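You operate a simulated robot arm through the tools that you are given. There is no shell and no other tool. Be economical: measure what you need, move in short steps, check, and stop when the job is done.

Carry out the task below with a simulated robot arm. There is one attempt and no reset: what you move stays moved.

JOB
Pack up the desk gauge: box its block, lid on, gauge off.
Fine: the block under the probe goes into the wooden box, which stays where it is; lift the probe before the table moves; leave the table slid out.

Only the result counts: the job must be done as asked and must still hold three seconds after the hand-in. Knocking over, shifting, dropping, spilling or breaking anything else fails it. Lids that push on must go on centred and level and be pressed home; caps that screw on are set level and turned clockwise until they are tight.

ROBOT AND FRAMES
A 6-joint arm with a two-finger parallel gripper, fixed in place. Base frame: the origin is at the foot of the arm, x ahead of it, y to its left, z up; the work surface is at about z = 0. Units: cm, rad, N and s.
With the tool pointing down near the work surface it reaches from about 14 to 58 cm from the base axis. Its first joint turns from -1.152 to 1.152 rad. Payload 2.1 kg.
Tool frame: the origin (TCP) lies between the finger pads and is the grasp point; the fingertips stand 3 cm ahead of it; z points along the fingers, y is the line along which they close. The gripper opens to 9.4 cm. The fingers are 2.8 cm wide and 1 cm thick; the gripper's body (5 by 9.6 cm) begins 5.5 cm behind the TCP.
Orientation is told as [roll, pitch, yaw] about the base's x, y, z axes, in that order, counted from this pose: with the fingers straight down and closing along the base's y, the tool's x points along the base's -x, its y along +y and its z along -z.

CONTROLS
- The arm moves only by the tool arm_command. Its argument "motion" is a list of rows, each a list of 7 numbers: the shift along the tool's x, y, z in m, then the turn, a rotation vector about the tool's x, y, z in rad, then the gripper command, from -1 (shut) to 1 (fully open), values between in proportion. In form: [[dx, dy, dz, ax, ay, az, fingers], ...]. A call has 1 to 12 rows; each row is the pose to reach, as a shift and turn from the pose commanded when the call began, along the tool's axes at that moment. A row lasts 0.2 s, in which the tool goes at most 5 cm and 0.15 rad; a call with a longer step from one row to the next is refused whole, and so is a gripper value outside its range. A pose out of reach is approached as far as the arm can. The call stops where the force on the tool passes 70 N (or 10 N more than at its start, if that is more) or the arm is blocked; 0.2 s more then pass. The fingers move at their own pace (about 7.2 cm/s each) and stop on an object; they squeeze with about 23 N. The grip force told is the motor's: it shows also when the fingers shut on nothing. Time passes only in rows, and 0.2 s behind the last, so rows that repeat a pose let the fingers close. The reply holds the time, the measured pose of the TCP, the force on the tool along the base axes, the opening and the grip force, in the units named above and with some noise, with the torque about the TCP (base axes, N m) and any sound that the robot's microphone picked up, and new pictures: "show" is both (left out), scene, wrist or none.
- Cameras (640 x 400 px; columns grow to the right, rows downward): "scene" is fixed at [5.83, -37.08, 48.77]; the picture's right is [0.75, -0.66, 0.00], its down [-0.35, -0.40, -0.85] and it looks along [0.56, 0.64, -0.53] (base axes); focal length 275 px, centre (320, 200). "wrist" rides on the gripper at [7.6, 1.4, -10.2] in the tool frame; the picture's right is [-0.18, 0.98, 0.00], its down [-0.75, -0.14, -0.64] and it looks along [-0.63, -0.12, 0.77] (tool axes); focal length 243 px, centre (320, 200). There is no depth. A picture from a camera that has moved, and an enlarged one, comes with that camera's place and axes in the base frame and with its lens.
- zoom(camera, box): a new picture of the part [left, top, right, bottom] of that camera's present view, enlarged. It takes no simulated time.
- job_done(): hands the job in; it is judged then, once.

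Work in short steps. Places have to be worked out from the pictures, the camera data and where the tool is seen: move nearer, look again, correct. Check each grasp and each placing, and mend what went wrong. You have 120 turns and 200 pictures in all, those below and enlarged ones among them. Open the gripper and draw the arm clear of the work before you hand the job in, unless the task says otherwise; then end with one line.

The tools are called as a command line: name --pt "numbers of a row" for each row, then --argument value for the rest, lists and objects as JSON in quotes. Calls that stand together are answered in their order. arm_command: Moves the arm, as the interface text tells. Its arguments: {"type":"object","properties":{"motion":{"type":"array","items":{"type":"array","items":{"type":"number"}}},"show":{"type":"string","enum":["both","scene","wrist","none"]}},"required":["motion"]} The other tools are called the same way: zoom (camera, box) takes an enlarged picture of a part of a camera's view; job_done () hands the job in.

At the start:

```text
clock: 0.0
ee_pos: [26.51, 3.77, 33.84]
ee_rot: [0.001, -0.001, 0.0]
ft_force: [0.1, 0.5, -0.1]
wrist_torque: [0.03, -0.01, 0.02]
finger_gap: 9.4
gripper_force: 0.1
```

scene: 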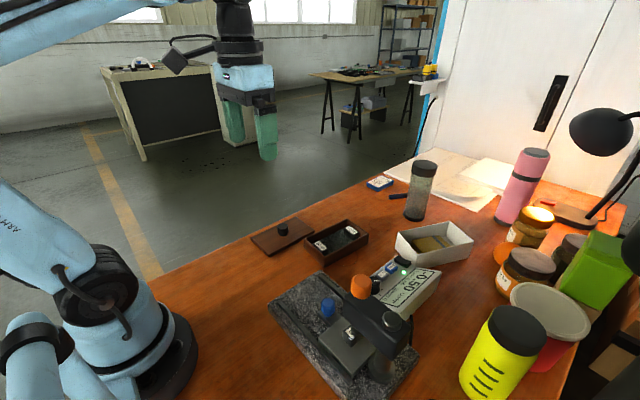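
wrist: 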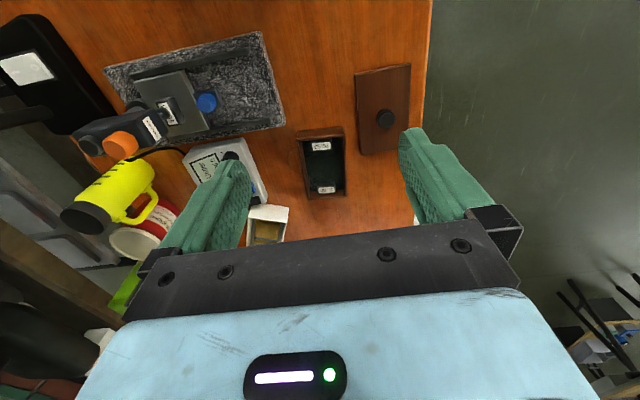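

I start by looking closely at the gauge and the box in both views.

zoom --camera "scene" --box '[240, 220, 480, 400]'

zoom --camera "wrist" --box '[60, 20, 300, 170]'

zoom --camera "wrist" --box '[230, 50, 430, 210]'

```text
2.22 times, centred on (360, 310) of scene
camera zoom: at [5.83, -37.08, 48.77], right [0.75, -0.66, 0.0], down [-0.35, -0.4, -0.85], along [0.56, 0.64, -0.53], focal length 612 px, centre (231, -44)
```

zoom: 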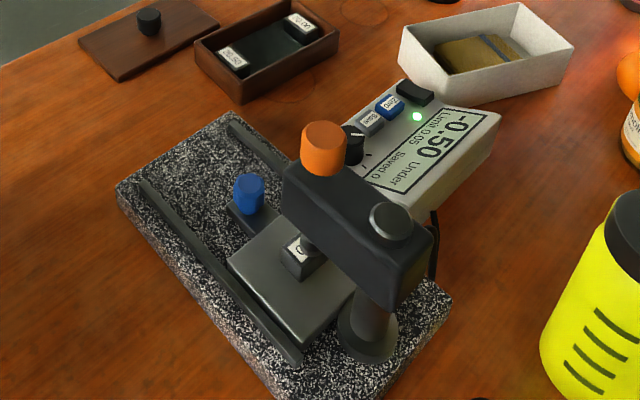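

```text
2.67 times, centred on (180, 95) of wrist
camera zoom: at [18.93, 5.21, 44.13], right [0.18, 0.98, 0.0], down [0.75, -0.14, 0.64], along [0.63, -0.12, -0.77], focal length 647 px, centre (693, 480)
```

zoom: 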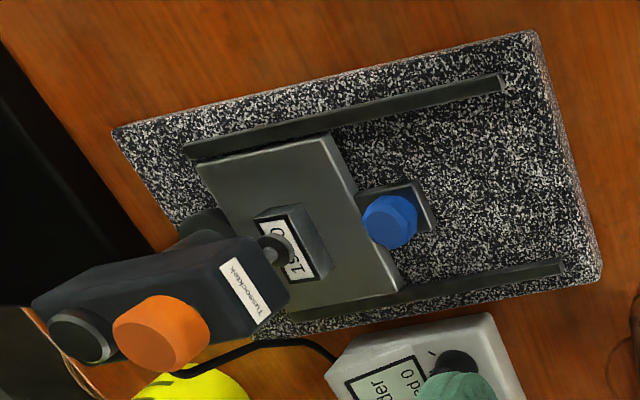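

```text
2.50 times, centred on (330, 130) of wrist
camera zoom: at [18.93, 5.21, 44.13], right [0.18, 0.98, 0.0], down [0.75, -0.14, 0.64], along [0.63, -0.12, -0.77], focal length 606 px, centre (295, 375)
```

zoom: 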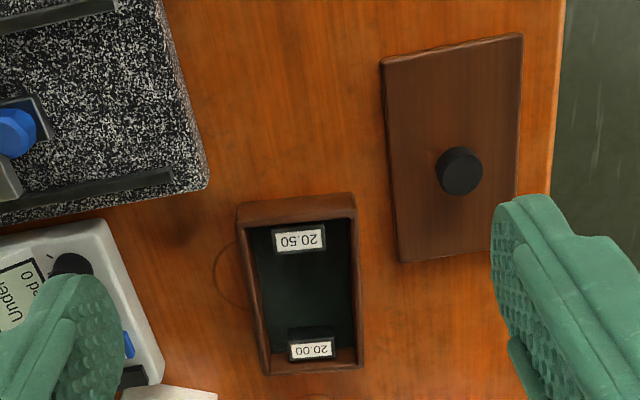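

zoom --camera "scene" --box '[360, 240, 450, 300]'

zoom --camera "scene" --box '[310, 260, 420, 390]'

zoom --camera "scene" --box '[245, 205, 375, 270]'

```text
6.67 times, centred on (405, 270) of scene
camera zoom: at [5.83, -37.08, 48.77], right [0.75, -0.66, 0.0], down [-0.35, -0.4, -0.85], along [0.56, 0.64, -0.53], focal length 1834 px, centre (-247, -267)
```

zoom: 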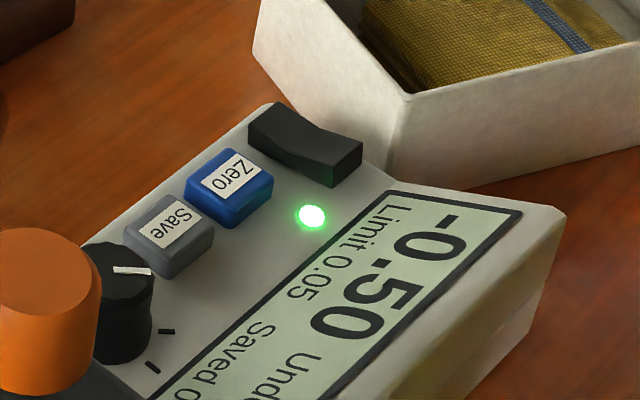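

```text
3.08 times, centred on (365, 325) of scene
camera zoom: at [5.83, -37.08, 48.77], right [0.75, -0.66, 0.0], down [-0.35, -0.4, -0.85], along [0.56, 0.64, -0.53], focal length 847 px, centre (182, -185)
```

zoom: 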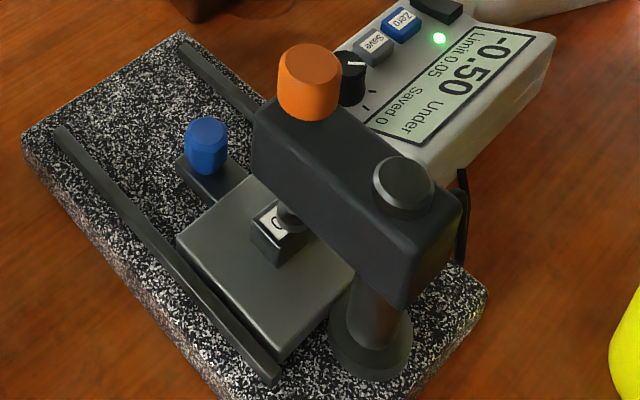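

```text
4.92 times, centred on (310, 238) of scene
camera zoom: at [5.83, -37.08, 48.77], right [0.75, -0.66, 0.0], down [-0.35, -0.4, -0.85], along [0.56, 0.64, -0.53], focal length 1355 px, centre (369, 15)
```

zoom: 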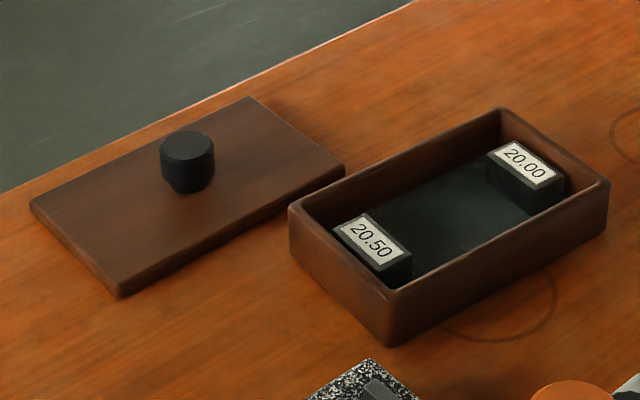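

The gauge stand is around (28,-20), its knob about 18 cm up, and the box is near (45,2). I move nearer to the gauge, staying high, to measure it.

arm_command --pt "0.013 -0.034 0.008 0 0 0 1" --pt "0.026 -0.068 0.016 0 0 0 1" --pt "0.039 -0.102 0.024 0 0 0 1" --pt "0.052 -0.136 0.032 0 0 0 1" --pt "0.065 -0.17 0.04 0 0 0 1" --pt "0.065 -0.17 0.04 0 0 0 1" --show "both"

```text
clock: 1.4
ee_pos: [20.21, -13.44, 29.91]
ee_rot: [0.001, 0.0, -0.001]
ft_force: [0.3, 0.3, 0.9]
wrist_torque: [0.01, 0.03, -0.01]
finger_gap: 9.4
gripper_force: 0.1
camera wrist: at [12.49, -11.88, 40.18], right [0.18, 0.98, 0.0], down [0.75, -0.14, 0.64], along [0.63, -0.12, -0.77], focal length 243 px, centre (320, 200)
```

scene: 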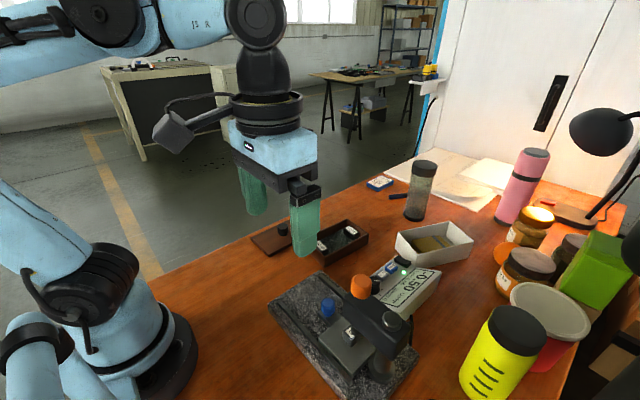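
wrist: 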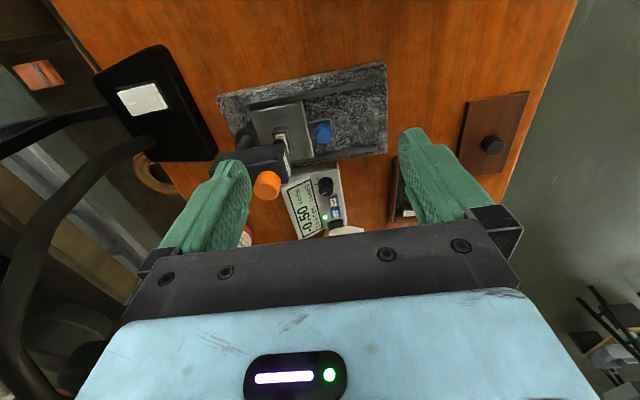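

zoom --camera "wrist" --box '[200, 60, 400, 185]'

zoom --camera "wrist" --box '[230, 110, 350, 240]'

```text
3.20 times, centred on (300, 122) of wrist
camera zoom: at [12.49, -11.88, 40.18], right [0.18, 0.98, 0.0], down [0.75, -0.14, 0.64], along [0.63, -0.12, -0.77], focal length 776 px, centre (384, 448)
```

zoom: 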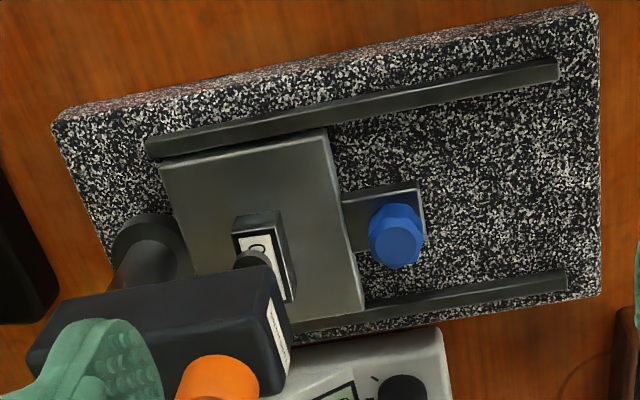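

```text
3.08 times, centred on (290, 175) of wrist
camera zoom: at [12.49, -11.88, 40.18], right [0.18, 0.98, 0.0], down [0.75, -0.14, 0.64], along [0.63, -0.12, -0.77], focal length 746 px, centre (412, 277)
```

zoom: 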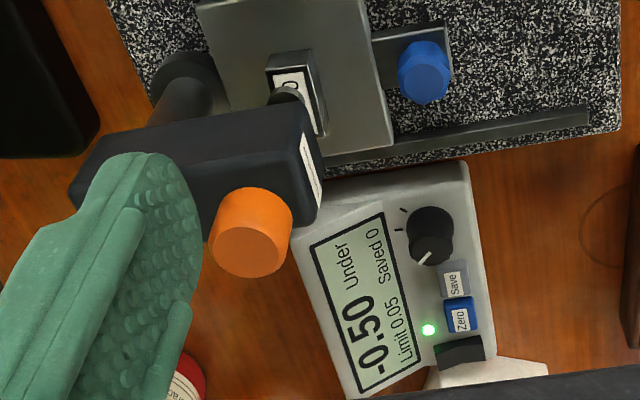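

Triangulating gives: orange knob top at (27.9,-20.85,18.6), blue knob top at (27.7,-14.2,7.5), block under the probe at about (27.9,-20.5). The table rails run along y, so it slides out in +y. I go above the orange knob.

arm_command --pt "-0.02 -0.02 0.0 0 0 0 0.1" --pt "-0.05 -0.05 0.01 0 0 0 0.1" --pt "-0.077 -0.074 0.03 0 0 0 0.1" --pt "-0.077 -0.074 0.05 0 0 0 0.1" --pt "-0.077 -0.074 0.05 0 0 0 0.1"

```text
clock: 2.6
ee_pos: [27.85, -20.72, 24.8]
ee_rot: [0.003, -0.001, 0.0]
ft_force: [0.2, 0.6, -0.3]
wrist_torque: [0.02, 0.01, 0.02]
finger_gap: 5.17
gripper_force: 0.1
camera wrist: at [20.24, -19.32, 35.07], right [0.18, 0.98, 0.0], down [0.75, -0.14, 0.64], along [0.63, -0.12, -0.77], focal length 243 px, centre (320, 200)
```

scene: 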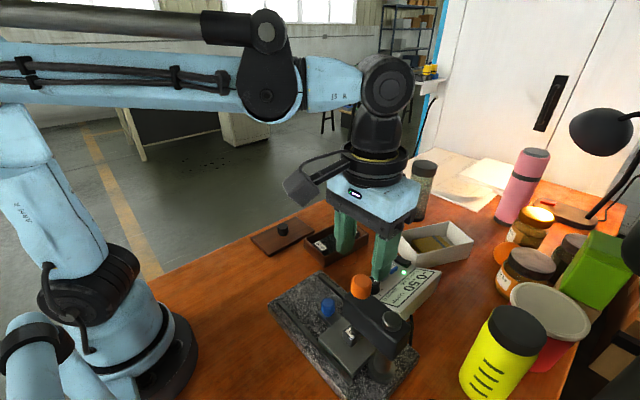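
wrist: 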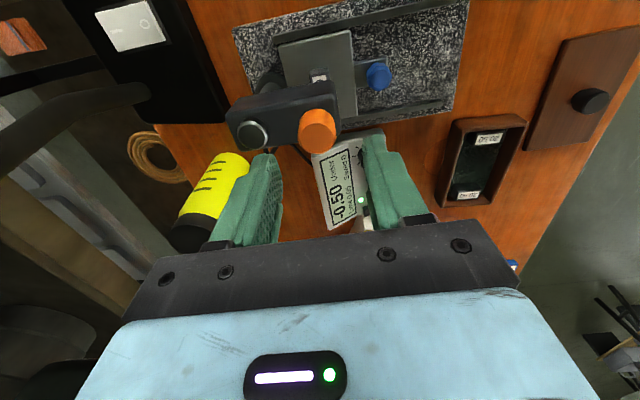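

zoom --camera "wrist" --box '[220, 60, 420, 190]'

zoom --camera "scene" --box '[310, 240, 430, 320]'

```text
3.08 times, centred on (320, 125) of wrist
camera zoom: at [20.24, -19.32, 35.07], right [0.18, 0.98, 0.0], down [0.75, -0.14, 0.64], along [0.63, -0.12, -0.77], focal length 746 px, centre (320, 431)
```

zoom: 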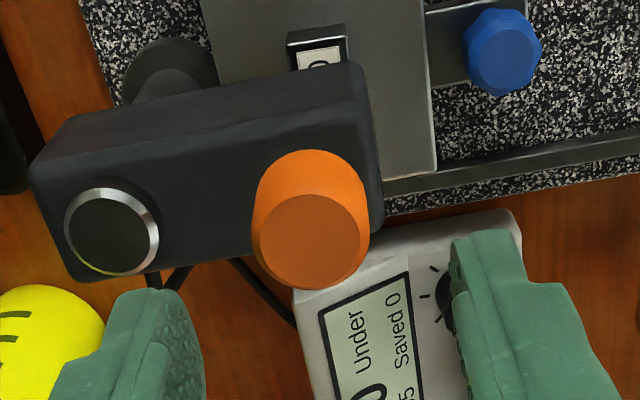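

```text
5.00 times, centred on (370, 280) of scene
camera zoom: at [5.83, -37.09, 48.77], right [0.75, -0.66, 0.0], down [-0.35, -0.4, -0.85], along [0.56, 0.64, -0.53], focal length 1376 px, centre (70, -200)
```

zoom: 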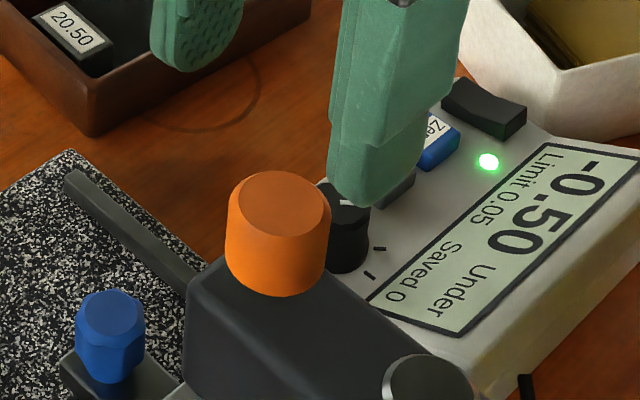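

The orange knob is a smooth cylinder, 2.9 cm across, spanning about z 16.5–18.6. I lower the open fingers around it with tips at about 17.0, then close.

arm_command --pt "-0.001 -0.002 0.02 0 0 0 0.1" --pt "-0.001 -0.002 0.035 0 0 0 0.1" --pt "-0.001 -0.002 0.048 0 0 0 0.1" --pt "-0.001 -0.002 0.048 0 0 0 -0.5" --pt "-0.001 -0.002 0.048 0 0 0 -1" --pt "-0.001 -0.002 0.048 0 0 0 -1"

```text
clock: 4.0
ee_pos: [27.79, -20.97, 20.03]
ee_rot: [0.002, -0.002, -0.002]
ft_force: [2.7, -12.4, -1.8]
wrist_torque: [0.07, 0.11, 0.01]
finger_gap: 2.79
gripper_force: 45.0
camera wrist: at [20.28, -19.56, 30.27], right [0.19, 0.98, 0.0], down [0.75, -0.14, 0.64], along [0.63, -0.12, -0.77], focal length 243 px, centre (320, 200)
```

scene: 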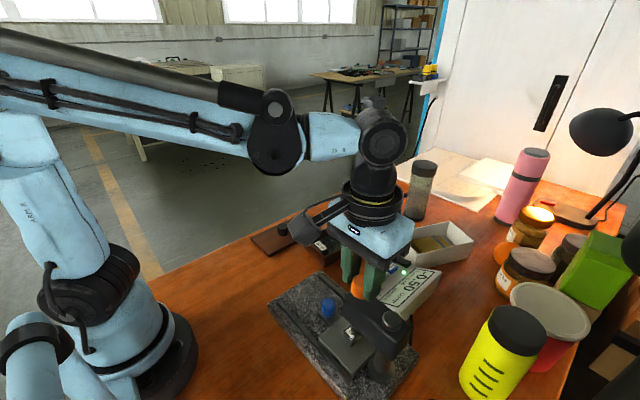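
wrist: 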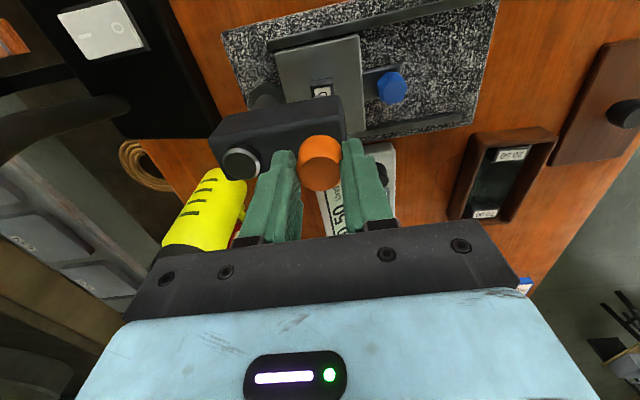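

The knob is gripped with a slight side load; I ease a millimetre toward -y and pull up gently by a few mm, watching force.

arm_command --pt "0 -0.001 0 0 0 0 -1" --pt "0 -0.001 -0.002 0 0 0 -1" --pt "0 -0.001 -0.004 0 0 0 -1" --pt "0 -0.001 -0.004 0 0 0 -1" --show "wrist"

zoom --camera "scene" --box '[300, 230, 450, 340]'

```text
clock: 5.0
ee_pos: [27.81, -20.96, 20.3]
ee_rot: [-0.003, -0.003, -0.002]
ft_force: [6.4, -23.4, -1.3]
wrist_torque: [-0.2, 0.3, 0.0]
finger_gap: 2.77
gripper_force: 45.4
camera wrist: at [20.26, -19.53, 30.65], right [0.19, 0.98, 0.0], down [0.75, -0.14, 0.64], along [0.63, -0.12, -0.76], focal length 243 px, centre (320, 200)
```

wrist: 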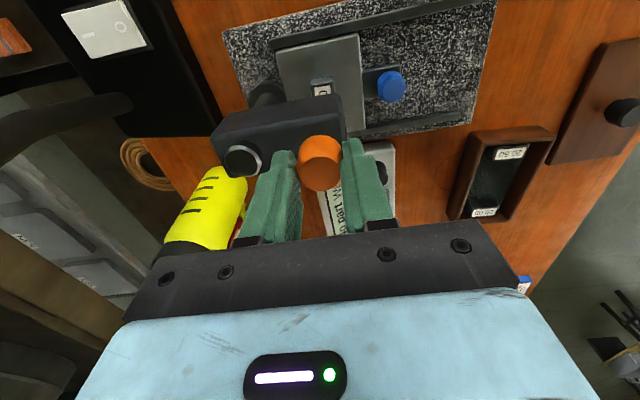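

```text
3.64 times, centred on (375, 285) of scene
camera zoom: at [5.83, -37.09, 48.77], right [0.75, -0.66, 0.0], down [-0.35, -0.4, -0.85], along [0.56, 0.64, -0.53], focal length 1001 px, centre (120, -109)
```

zoom: 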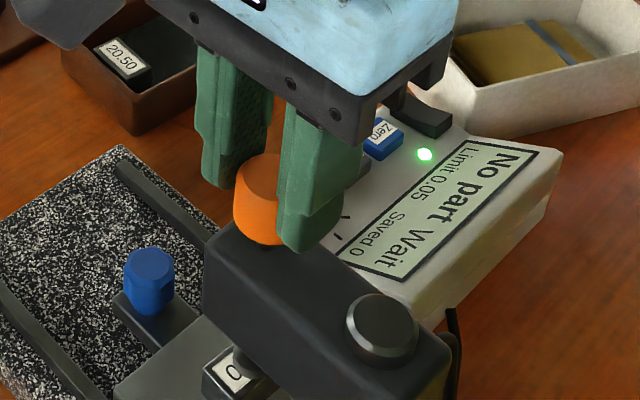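

The readout went to "No part": the probe rises with the knob. The side load grew, so I correct toward +y and lift further until a stop.

arm_command --pt "0 0.0015 0 0 0 0 -1" --pt "0 0.0025 -0.003 0 0 0 -1" --pt "0 0.0025 -0.006 0 0 0 -1" --pt "0 0.0025 -0.006 0 0 0 -1" --show "none"

zoom --camera "scene" --box '[300, 230, 450, 340]'

```text
clock: 6.0
ee_pos: [27.74, -20.9, 21.03]
ee_rot: [-0.014, -0.006, -0.001]
ft_force: [11.2, -41.5, -0.6]
wrist_torque: [-0.5, 0.27, -0.05]
finger_gap: 2.81
gripper_force: 45.3
```

```text
3.64 times, centred on (375, 285) of scene
camera zoom: at [5.83, -37.09, 48.76], right [0.75, -0.66, 0.0], down [-0.35, -0.4, -0.85], along [0.56, 0.64, -0.53], focal length 1001 px, centre (120, -109)
```

zoom: 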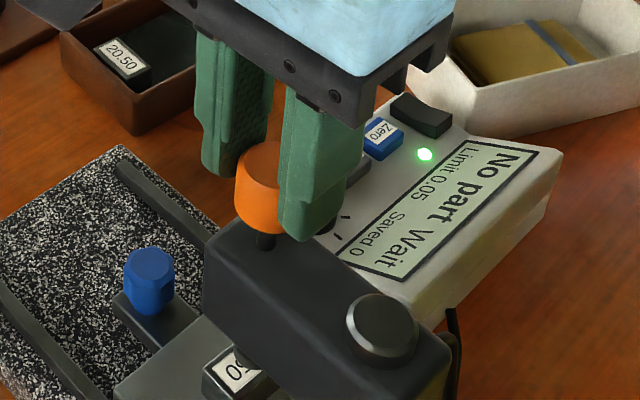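

The probe is higher (spindle shows under the knob) but the side load is 41 N, consistent with my command being too far +y. I back off 2.5 mm toward -y and look at the force before lifting on.

arm_command --pt "0 -0.0015 0 0 0 0 -1" --pt "0 -0.0025 0 0 0 0 -1" --pt "0 -0.0025 0 0 0 0 -1" --show "none"

```text
clock: 6.8
ee_pos: [27.76, -21.14, 20.98]
ee_rot: [-0.004, -0.004, -0.001]
ft_force: [2.6, -24.1, -1.5]
wrist_torque: [-0.36, -0.74, -0.03]
finger_gap: 2.81
gripper_force: 45.2
```

arm_command --pt "0 -0.0015 0 0 0 0 -1" --pt "0 -0.003 0 0 0 0 -1" --pt "0 -0.003 -0.003 0 0 0 -1" --pt "0 -0.003 -0.006 0 0 0 -1" --pt "0 -0.003 -0.006 0 0 0 -1" --show "none"

zoom --camera "scene" --box '[300, 230, 450, 340]'

```text
clock: 8.0
ee_pos: [27.85, -21.15, 21.57]
ee_rot: [0.006, 0.0, 0.001]
ft_force: [2.0, 17.7, -0.5]
wrist_torque: [0.08, 0.4, 0.01]
finger_gap: 2.78
gripper_force: 44.8
```

```text
3.64 times, centred on (375, 285) of scene
camera zoom: at [5.84, -37.08, 48.77], right [0.75, -0.66, 0.0], down [-0.35, -0.4, -0.85], along [0.56, 0.64, -0.53], focal length 1001 px, centre (120, -109)
```

zoom: 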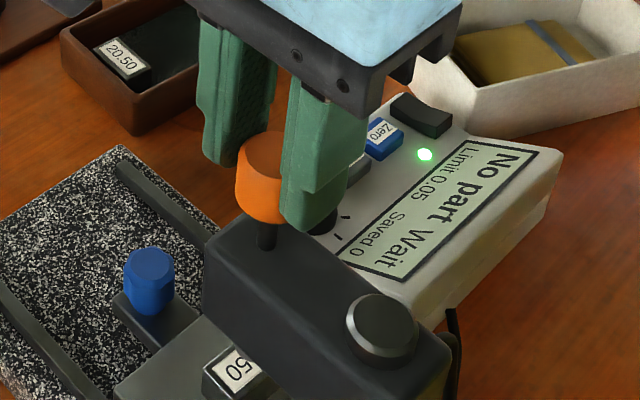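

arm_command --pt "0 0.001 0 0 0 0 -1" --pt "0 0.001 -0.003 0 0 0 -1" --pt "0 0.001 -0.006 0 0 0 -1" --pt "0 0.001 -0.006 0 0 0 -1" --show "none"

zoom --camera "scene" --box '[300, 230, 450, 340]'

```text
clock: 9.0
ee_pos: [27.88, -21.12, 22.22]
ee_rot: [0.006, -0.002, 0.0]
ft_force: [3.5, 24.8, -7.9]
wrist_torque: [0.12, 0.51, 0.05]
finger_gap: 2.8
gripper_force: 45.1
```

```text
3.64 times, centred on (375, 285) of scene
camera zoom: at [5.84, -37.08, 48.77], right [0.75, -0.66, 0.0], down [-0.35, -0.4, -0.85], along [0.56, 0.64, -0.53], focal length 1001 px, centre (120, -109)
```

zoom: 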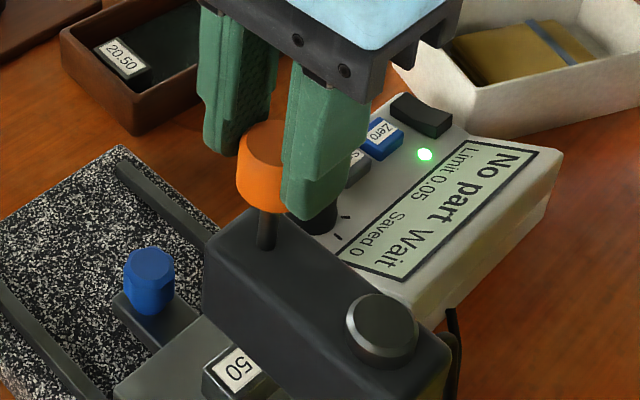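

Downward pull of 8 N suggests the travel end is near. One more small lift with side correction, then check.

arm_command --pt "0 0.0012 0 0 0 0 -1" --pt "0 0.0015 -0.002 0 0 0 -1" --pt "0 0.0015 -0.004 0 0 0 -1" --pt "0 0.0015 -0.004 0 0 0 -1" --show "none"

```text
clock: 10.0
ee_pos: [27.79, -21.06, 22.61]
ee_rot: [0.002, -0.003, 0.0]
ft_force: [4.3, 11.2, -28.8]
wrist_torque: [-0.04, -0.11, -0.01]
finger_gap: 2.8
gripper_force: 45.1
```

28 N means the end stop (or latch). I ease the load, open the fingers, and see if the probe stays up.

arm_command --pt "0 0.0005 0.002 0 0 0 -1" --pt "0 0.0005 0.002 0 0 0 -0.3" --pt "0 0.0005 0.002 0 0 0 0.1" --pt "0 0.0005 0.002 0 0 0 0.1" --pt "0 0.0005 0.002 0 0 0 0.1" --show "none"

zoom --camera "scene" --box '[300, 230, 450, 340]'

```text
clock: 11.2
ee_pos: [27.88, -21.03, 22.47]
ee_rot: [0.003, 0.001, 0.0]
ft_force: [-0.1, 1.2, 0.2]
wrist_torque: [0.03, 0.03, -0.02]
finger_gap: 5.17
gripper_force: 0.0
```

```text
3.64 times, centred on (375, 285) of scene
camera zoom: at [5.83, -37.08, 48.77], right [0.75, -0.66, 0.0], down [-0.35, -0.4, -0.85], along [0.56, 0.64, -0.53], focal length 1001 px, centre (120, -109)
```

zoom: 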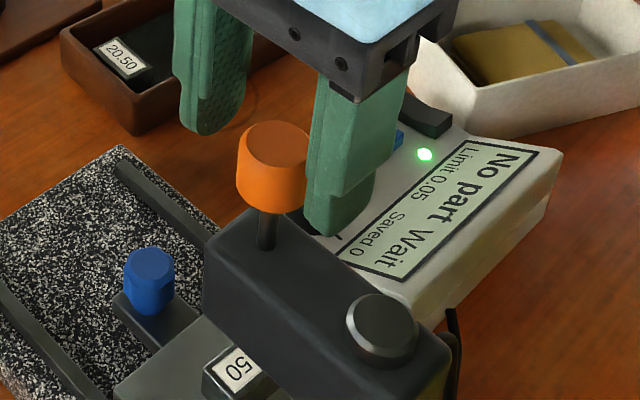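

The probe stays up. Next I rise, move over the blue table handle and turn the tool so the fingers close along x (camera on the +y side, away from the gauge arm).

arm_command --pt "0 0 -0.025 0 0 0 0.1" --pt "0 0 -0.05 0 0 0 0.1" --pt "0 0.02 -0.05 0 0 0.15 0.1" --pt "0 0.045 -0.05 0 0 0.3 0.1" --pt "0.002 0.07 -0.05 0 0 0.45 0.1" --pt "0.002 0.07 -0.05 0 0 0.6 0.1" --pt "0.002 0.07 -0.05 0 0 0.75 0.1" --pt "0.002 0.07 -0.05 0 0 0.9 0.1" --pt "0.002 0.07 -0.05 0 0 1.05 0.1" --pt "0.002 0.07 -0.05 0 0 1.2 0.1" --pt "0.002 0.07 -0.05 0 0 1.35 0.1" --pt "0.002 0.07 -0.05 0 0 1.5 0.1" --show "none"

arm_command --pt "0 0 0.03 0 0 0.07 0.1" --pt "0 0 0.07 0 0 0.07 0.1" --pt "0 0 0.07 0 0 0.07 0.1" --show "both"

```text
clock: 13.8
ee_pos: [27.59, -13.87, 27.49]
ee_rot: [0.0, 0.001, -1.503]
ft_force: [-1.0, 0.0, 0.3]
wrist_torque: [-0.02, -0.01, -0.02]
finger_gap: 5.17
gripper_force: 0.1
```

```text
clock: 14.6
ee_pos: [27.67, -13.98, 20.34]
ee_rot: [0.002, 0.002, -1.569]
ft_force: [0.2, 0.4, 0.4]
wrist_torque: [0.01, 0.06, 0.0]
finger_gap: 5.19
gripper_force: 0.1
camera wrist: at [29.13, -6.38, 30.63], right [0.98, -0.18, 0.0], down [-0.14, -0.75, 0.64], along [-0.12, -0.63, -0.77], focal length 243 px, centre (320, 200)
```

scene: 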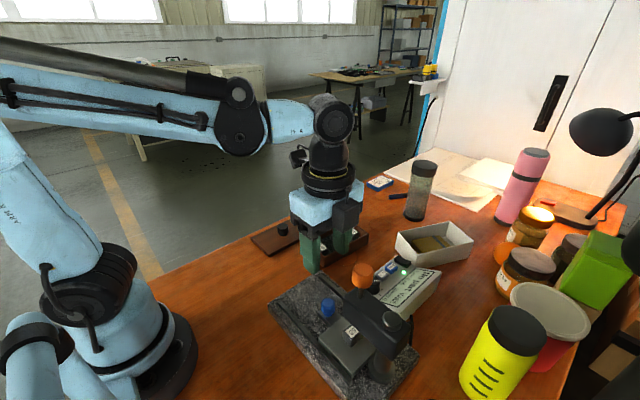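
wrist: 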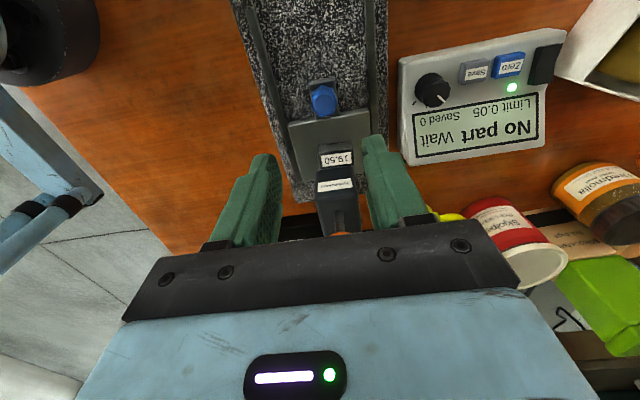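

zoom --camera "wrist" --box '[240, 50, 400, 210]'

zoom --camera "scene" --box '[290, 260, 400, 360]'

zoom --camera "wrist" --box '[390, 20, 570, 170]'

```text
2.50 times, centred on (320, 130) of wrist
camera zoom: at [29.13, -6.38, 30.63], right [0.98, -0.18, 0.0], down [-0.14, -0.75, 0.64], along [-0.12, -0.63, -0.77], focal length 606 px, centre (320, 375)
```

zoom: 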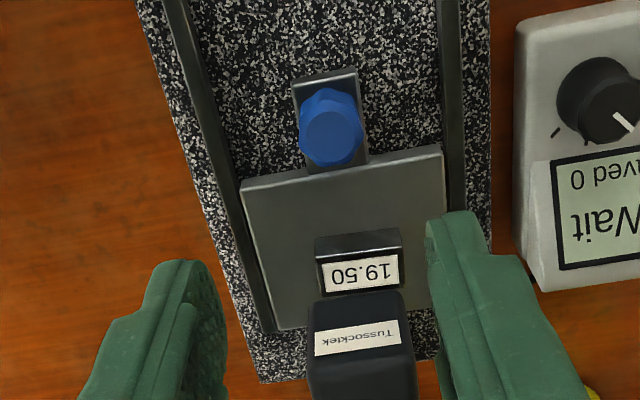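

```text
4.00 times, centred on (345, 310) of scene
camera zoom: at [5.83, -37.08, 48.77], right [0.75, -0.66, 0.0], down [-0.35, -0.4, -0.85], along [0.56, 0.64, -0.53], focal length 1101 px, centre (220, -240)
```

zoom: 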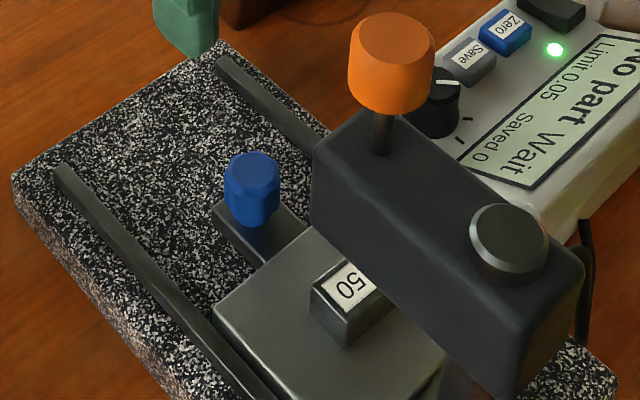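

```text
2.67 times, centred on (480, 95) of wrist
camera zoom: at [29.13, -6.38, 30.63], right [0.98, -0.18, 0.0], down [-0.14, -0.75, 0.64], along [-0.12, -0.63, -0.77], focal length 647 px, centre (-107, 480)
```

zoom: 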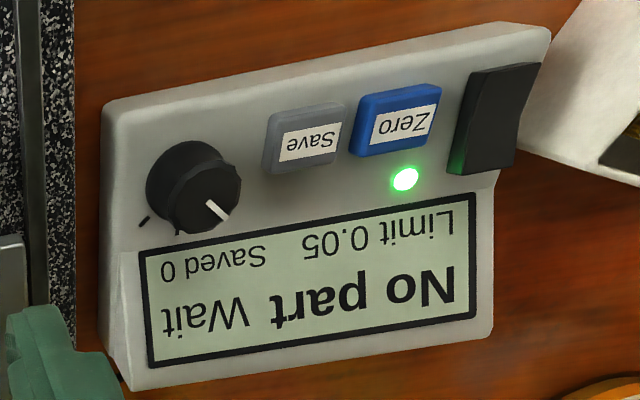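

Handle at about (28.1,-13.9), top near z 7.4. I descend over it to TCP z≈10 first and look.

arm_command --pt "0.001 0.0045 0.04 0 0 0 0.1" --pt "0.001 0.0045 0.075 0 0 0 0.1" --pt "0.001 0.0045 0.095 0 0 0 0.1" --pt "0.001 0.0045 0.095 0 0 0 0.1" --show "both"

```text
clock: 15.6
ee_pos: [28.05, -13.84, 11.05]
ee_rot: [0.0, 0.003, -1.571]
ft_force: [-0.2, 0.8, -0.6]
wrist_torque: [0.0, 0.02, 0.0]
finger_gap: 5.18
gripper_force: 0.0
camera wrist: at [29.48, -6.17, 21.26], right [0.98, -0.18, 0.0], down [-0.14, -0.75, 0.64], along [-0.12, -0.63, -0.77], focal length 243 px, centre (320, 200)
```

scene: 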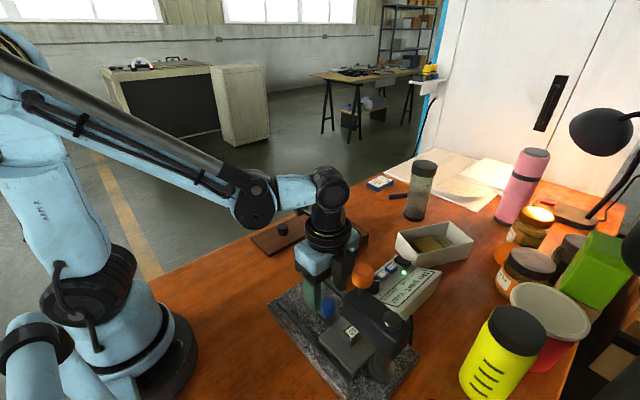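
wrist: 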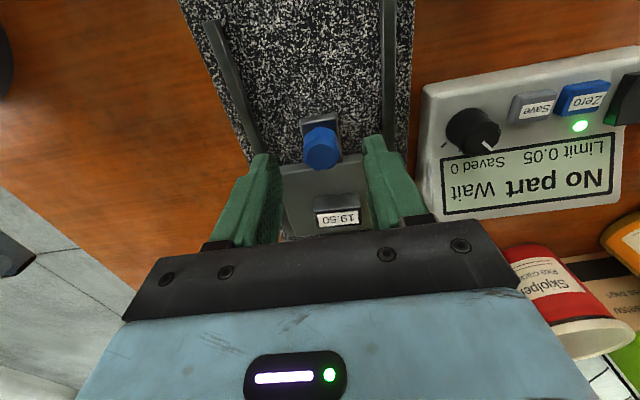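

arm_command --pt "0.001 0 0.015 0 0 0 0.1" --pt "0.001 0 0.026 0 0 0 0.1" --pt "0.001 0 0.026 0 0 0 -0.3" --pt "0.001 0 0.026 0 0 0 -1" --pt "0.001 0 0.026 0 0 0 -1" --pt "0.001 0 0.026 0 0 0 -1" --show "wrist"

zoom --camera "scene" --box '[270, 230, 410, 350]'

```text
clock: 17.0
ee_pos: [28.04, -13.65, 8.38]
ee_rot: [0.0, 0.002, -1.57]
ft_force: [-1.0, 0.0, -8.5]
wrist_torque: [0.0, 0.39, 0.05]
finger_gap: 2.46
gripper_force: 45.3
camera wrist: at [29.5, -6.1, 18.62], right [0.98, -0.18, 0.0], down [-0.14, -0.75, 0.64], along [-0.12, -0.63, -0.77], focal length 243 px, centre (320, 200)
```

wrist: 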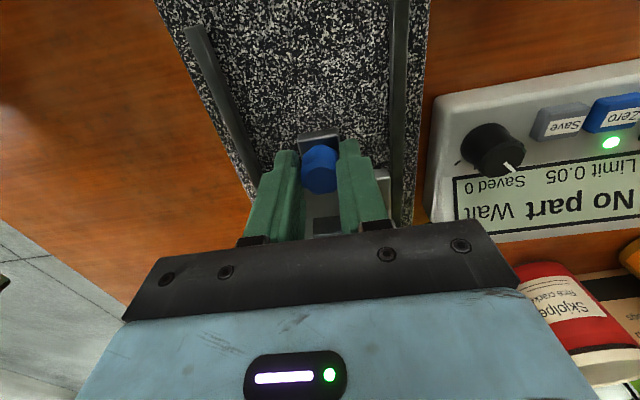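

```text
3.33 times, centred on (340, 290) of scene
camera zoom: at [5.84, -37.09, 48.77], right [0.75, -0.66, 0.0], down [-0.35, -0.4, -0.85], along [0.56, 0.64, -0.53], focal length 917 px, centre (253, -100)
```

zoom: 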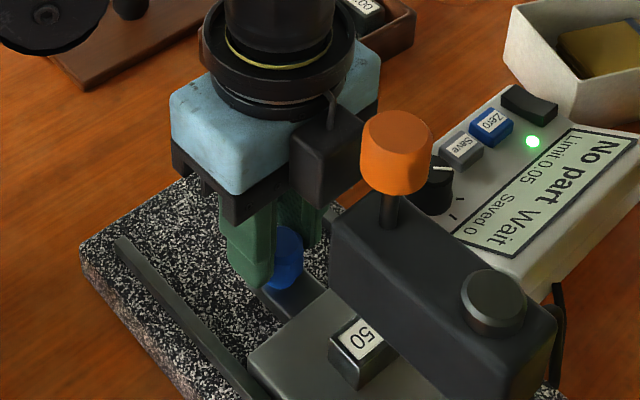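

Handle held (gap 2.46). I pull the table out along +y in small steps, watching force.

arm_command --pt "0.005 0 -0.0005 0 0 0 -1" --pt "0.01 0 -0.0005 0 0 0 -1" --pt "0.015 0 -0.0005 0 0 0 -1" --pt "0.02 0 -0.0005 0 0 0 -1" --pt "0.02 0 -0.0005 0 0 0 -1" --show "scene"

```text
clock: 18.2
ee_pos: [27.93, -11.72, 8.4]
ee_rot: [-0.001, 0.002, -1.571]
ft_force: [-12.0, 0.0, -20.9]
wrist_torque: [-0.05, -0.17, -0.12]
finger_gap: 2.47
gripper_force: 44.6
```

scene: 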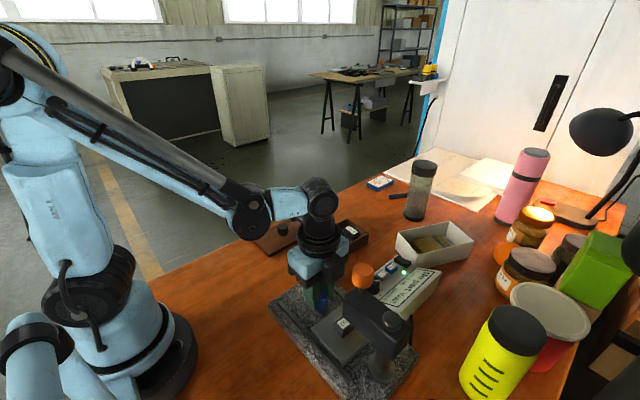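

The table follows. I relieve the vertical and x load slightly and keep pulling.

arm_command --pt "0.004 -0.001 0.001 0 0 0 -1" --pt "0.01 -0.001 0.001 0 0 0 -1" --pt "0.016 -0.001 0.001 0 0 0 -1" --pt "0.022 -0.001 0.001 0 0 0 -1" --pt "0.028 -0.001 0.001 0 0 0 -1" --pt "0.028 -0.001 0.001 0 0 0 -1" --show "scene"

```text
clock: 19.6
ee_pos: [28.05, -8.91, 8.3]
ee_rot: [0.002, 0.002, -1.57]
ft_force: [0.9, -0.2, 28.3]
wrist_torque: [-0.47, 0.35, 0.01]
finger_gap: 2.47
gripper_force: 45.4
```

scene: 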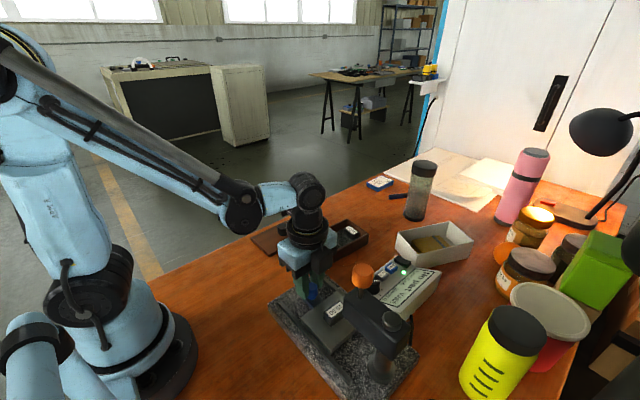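

arm_command --pt "0.004 0 -0.0006 0 0 0 -1" --pt "0.008 0 -0.0006 0 0 0 -1" --pt "0.012 0 -0.0006 0 0 0 -1" --pt "0.016 0 -0.0006 0 0 0 -1" --pt "0.02 0 -0.0006 0 0 0 -1" --pt "0.02 0 -0.0006 0 0 0 -1" --show "scene"

```text
clock: 21.0
ee_pos: [27.97, -6.89, 8.37]
ee_rot: [0.003, 0.002, -1.572]
ft_force: [18.0, 0.6, -25.5]
wrist_torque: [0.34, -0.03, 0.06]
finger_gap: 2.43
gripper_force: 45.1
```

scene: 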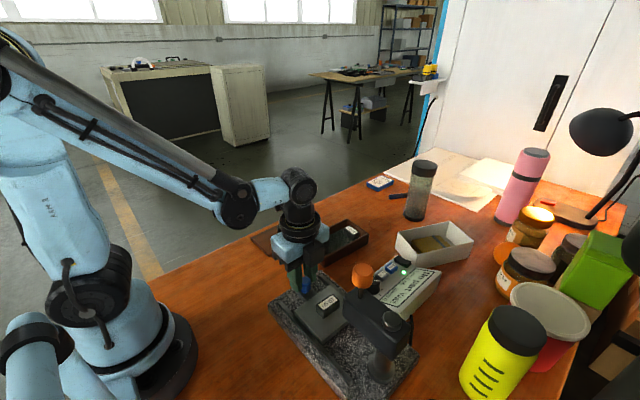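

arm_command --pt "0.003 0.0005 0.0004 0 0 0 -1" --pt "0.006 0.0005 0.0004 0 0 0 -1" --pt "0.009 0.0005 0.0004 0 0 0 -1" --pt "0.009 0.0005 0.0004 0 0 0 -1" --show "none"

zoom --camera "scene" --box '[260, 230, 420, 350]'

```text
clock: 22.0
ee_pos: [27.98, -5.93, 8.29]
ee_rot: [0.0, 0.002, -1.572]
ft_force: [3.7, -0.5, 28.1]
wrist_torque: [-0.36, 0.18, -0.09]
finger_gap: 2.45
gripper_force: 44.7
```

```text
3.33 times, centred on (340, 290) of scene
camera zoom: at [5.82, -37.08, 48.77], right [0.75, -0.66, 0.0], down [-0.35, -0.4, -0.85], along [0.56, 0.64, -0.53], focal length 917 px, centre (253, -100)
```

zoom: 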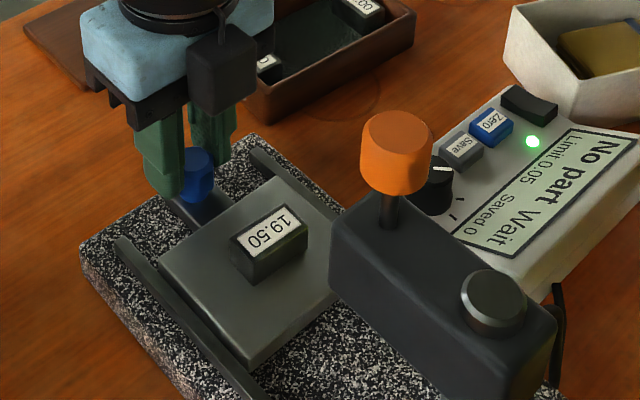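

arm_command --pt "0.003 0 -0.0002 0 0 0 -1" --pt "0.006 0 -0.0002 0 0 0 -1" --pt "0.009 0 -0.0002 0 0 0 -1" --pt "0.012 0 -0.0002 0 0 0 -1" --pt "0.012 0 -0.0002 0 0 0 -1" --show "none"

zoom --camera "scene" --box '[260, 230, 420, 350]'

```text
clock: 23.2
ee_pos: [27.91, -4.82, 8.3]
ee_rot: [0.002, 0.002, -1.571]
ft_force: [10.4, -0.7, 10.4]
wrist_torque: [-0.76, 0.01, 0.11]
finger_gap: 2.47
gripper_force: 44.8
```

```text
3.33 times, centred on (340, 290) of scene
camera zoom: at [5.83, -37.08, 48.77], right [0.75, -0.66, 0.0], down [-0.35, -0.4, -0.85], along [0.56, 0.64, -0.53], focal length 917 px, centre (253, -100)
```

zoom: 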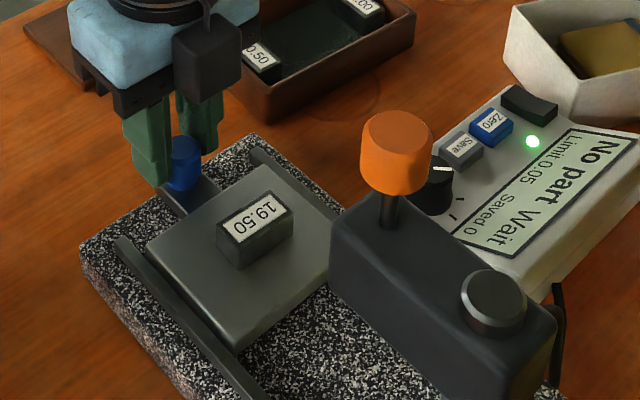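

arm_command --pt "0.002 0 0 0 0 0 -1" --pt "0.004 0 0 0 0 0 -1" --pt "0.006 0 0 0 0 0 -1" --pt "0.006 0 0 0 0 0 -1" --show "none"

```text
clock: 24.2
ee_pos: [27.98, -4.2, 8.52]
ee_rot: [0.002, 0.001, -1.571]
ft_force: [16.4, 0.3, -29.0]
wrist_torque: [0.3, -0.02, 0.04]
finger_gap: 2.42
gripper_force: 45.2
```

zoom --camera "scene" --box '[260, 230, 420, 350]'

```text
3.33 times, centred on (340, 290) of scene
camera zoom: at [5.84, -37.09, 48.77], right [0.75, -0.66, 0.0], down [-0.35, -0.4, -0.85], along [0.56, 0.64, -0.53], focal length 917 px, centre (253, -100)
```

zoom: 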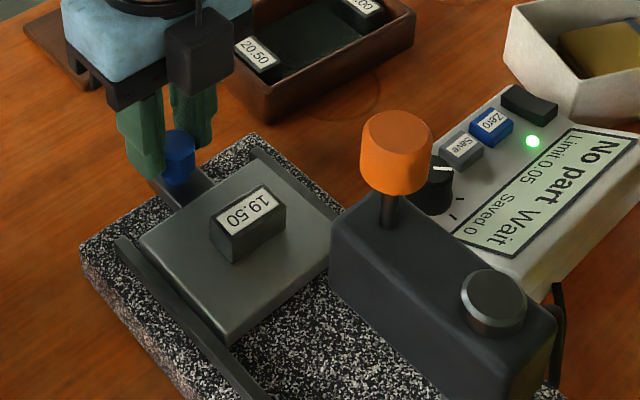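

Still free; I push on in small steps to find the end stop.

arm_command --pt "0.003 0 0.0005 0 0 0 -1" --pt "0.006 0 0.0005 0 0 0 -1" --pt "0.009 0 0.0005 0 0 0 -1" --pt "0.009 0 0.0005 0 0 0 -1" --show "none"

zoom --camera "scene" --box '[260, 230, 420, 350]'

```text
clock: 25.2
ee_pos: [27.97, -3.52, 8.3]
ee_rot: [0.002, -0.01, -1.572]
ft_force: [11.4, -29.0, 4.2]
wrist_torque: [-0.79, 0.06, 0.08]
finger_gap: 2.45
gripper_force: 45.3
```

```text
3.33 times, centred on (340, 290) of scene
camera zoom: at [5.83, -37.08, 48.77], right [0.75, -0.66, 0.0], down [-0.35, -0.4, -0.85], along [0.56, 0.64, -0.53], focal length 917 px, centre (253, -100)
```

zoom: 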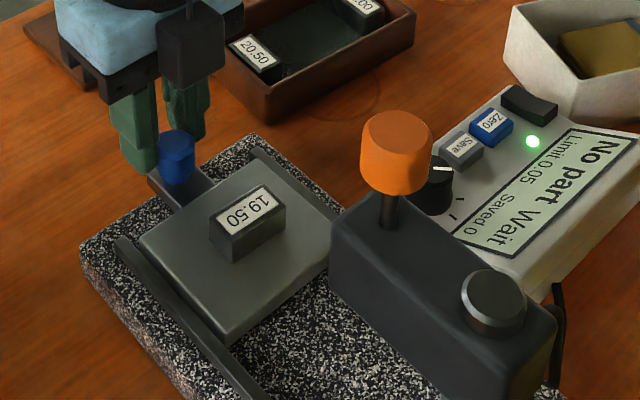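

Stop reached (29 N). I relax the pull, open, and rise straight up with a view of the block.

arm_command --pt "-0.002 0 -0.0003 0 0 0 -1" --pt "-0.003 0 -0.0003 0 0 0 -0.3" --pt "-0.003 0 -0.0003 0 0 0 0.1" --pt "-0.003 0 -0.0003 0 0 0 0.1" --pt "-0.003 0 -0.03 0 0 0 0.1" --pt "-0.003 0 -0.07 0 0 0 0.1" --pt "-0.003 0 -0.1 0 0 0 0.1" --pt "-0.003 0 -0.1 0 0 0 0.1" --show "both"

zoom --camera "scene" --box '[240, 200, 420, 350]'

zoom --camera "wrist" --box '[240, 80, 400, 220]'

```text
clock: 27.0
ee_pos: [28.07, -3.75, 18.27]
ee_rot: [-0.001, 0.003, -1.573]
ft_force: [0.0, -0.3, -0.3]
wrist_torque: [0.0, 0.0, -0.03]
finger_gap: 5.17
gripper_force: 0.0
camera wrist: at [29.56, 3.92, 28.67], right [0.98, -0.18, 0.0], down [-0.14, -0.75, 0.64], along [-0.12, -0.63, -0.77], focal length 243 px, centre (320, 200)
```

scene: 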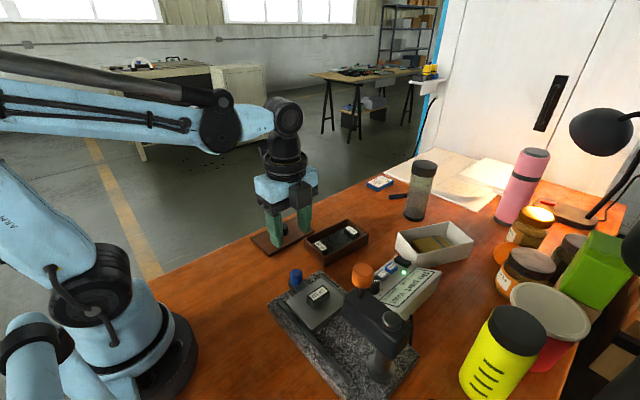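
wrist: 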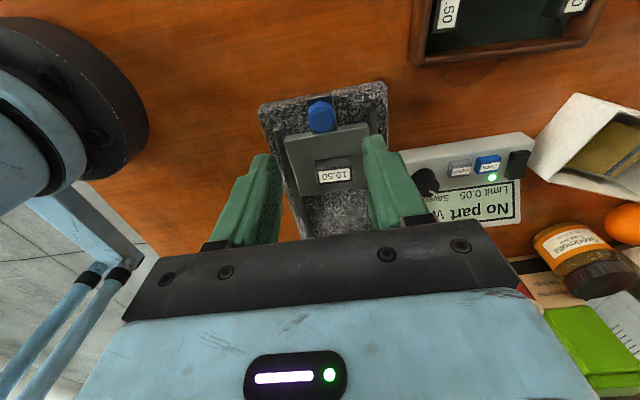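

```text
2.67 times, centred on (330, 275) of scene
camera zoom: at [5.83, -37.08, 48.77], right [0.75, -0.66, 0.0], down [-0.35, -0.4, -0.85], along [0.56, 0.64, -0.53], focal length 734 px, centre (293, 0)
```

zoom: 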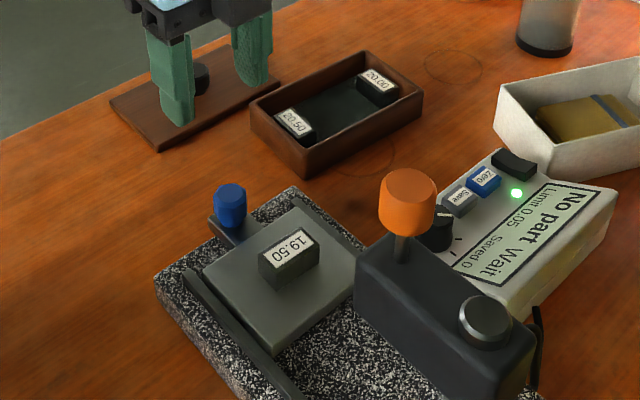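

```text
2.86 times, centred on (320, 150) of wrist
camera zoom: at [29.56, 3.92, 28.67], right [0.98, -0.18, 0.0], down [-0.14, -0.75, 0.64], along [-0.12, -0.63, -0.77], focal length 693 px, centre (320, 343)
```

zoom: 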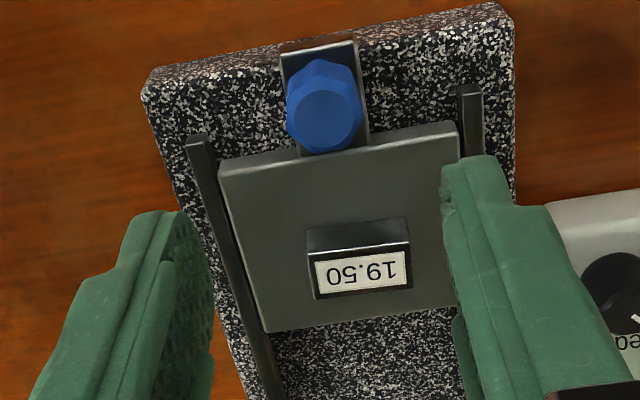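

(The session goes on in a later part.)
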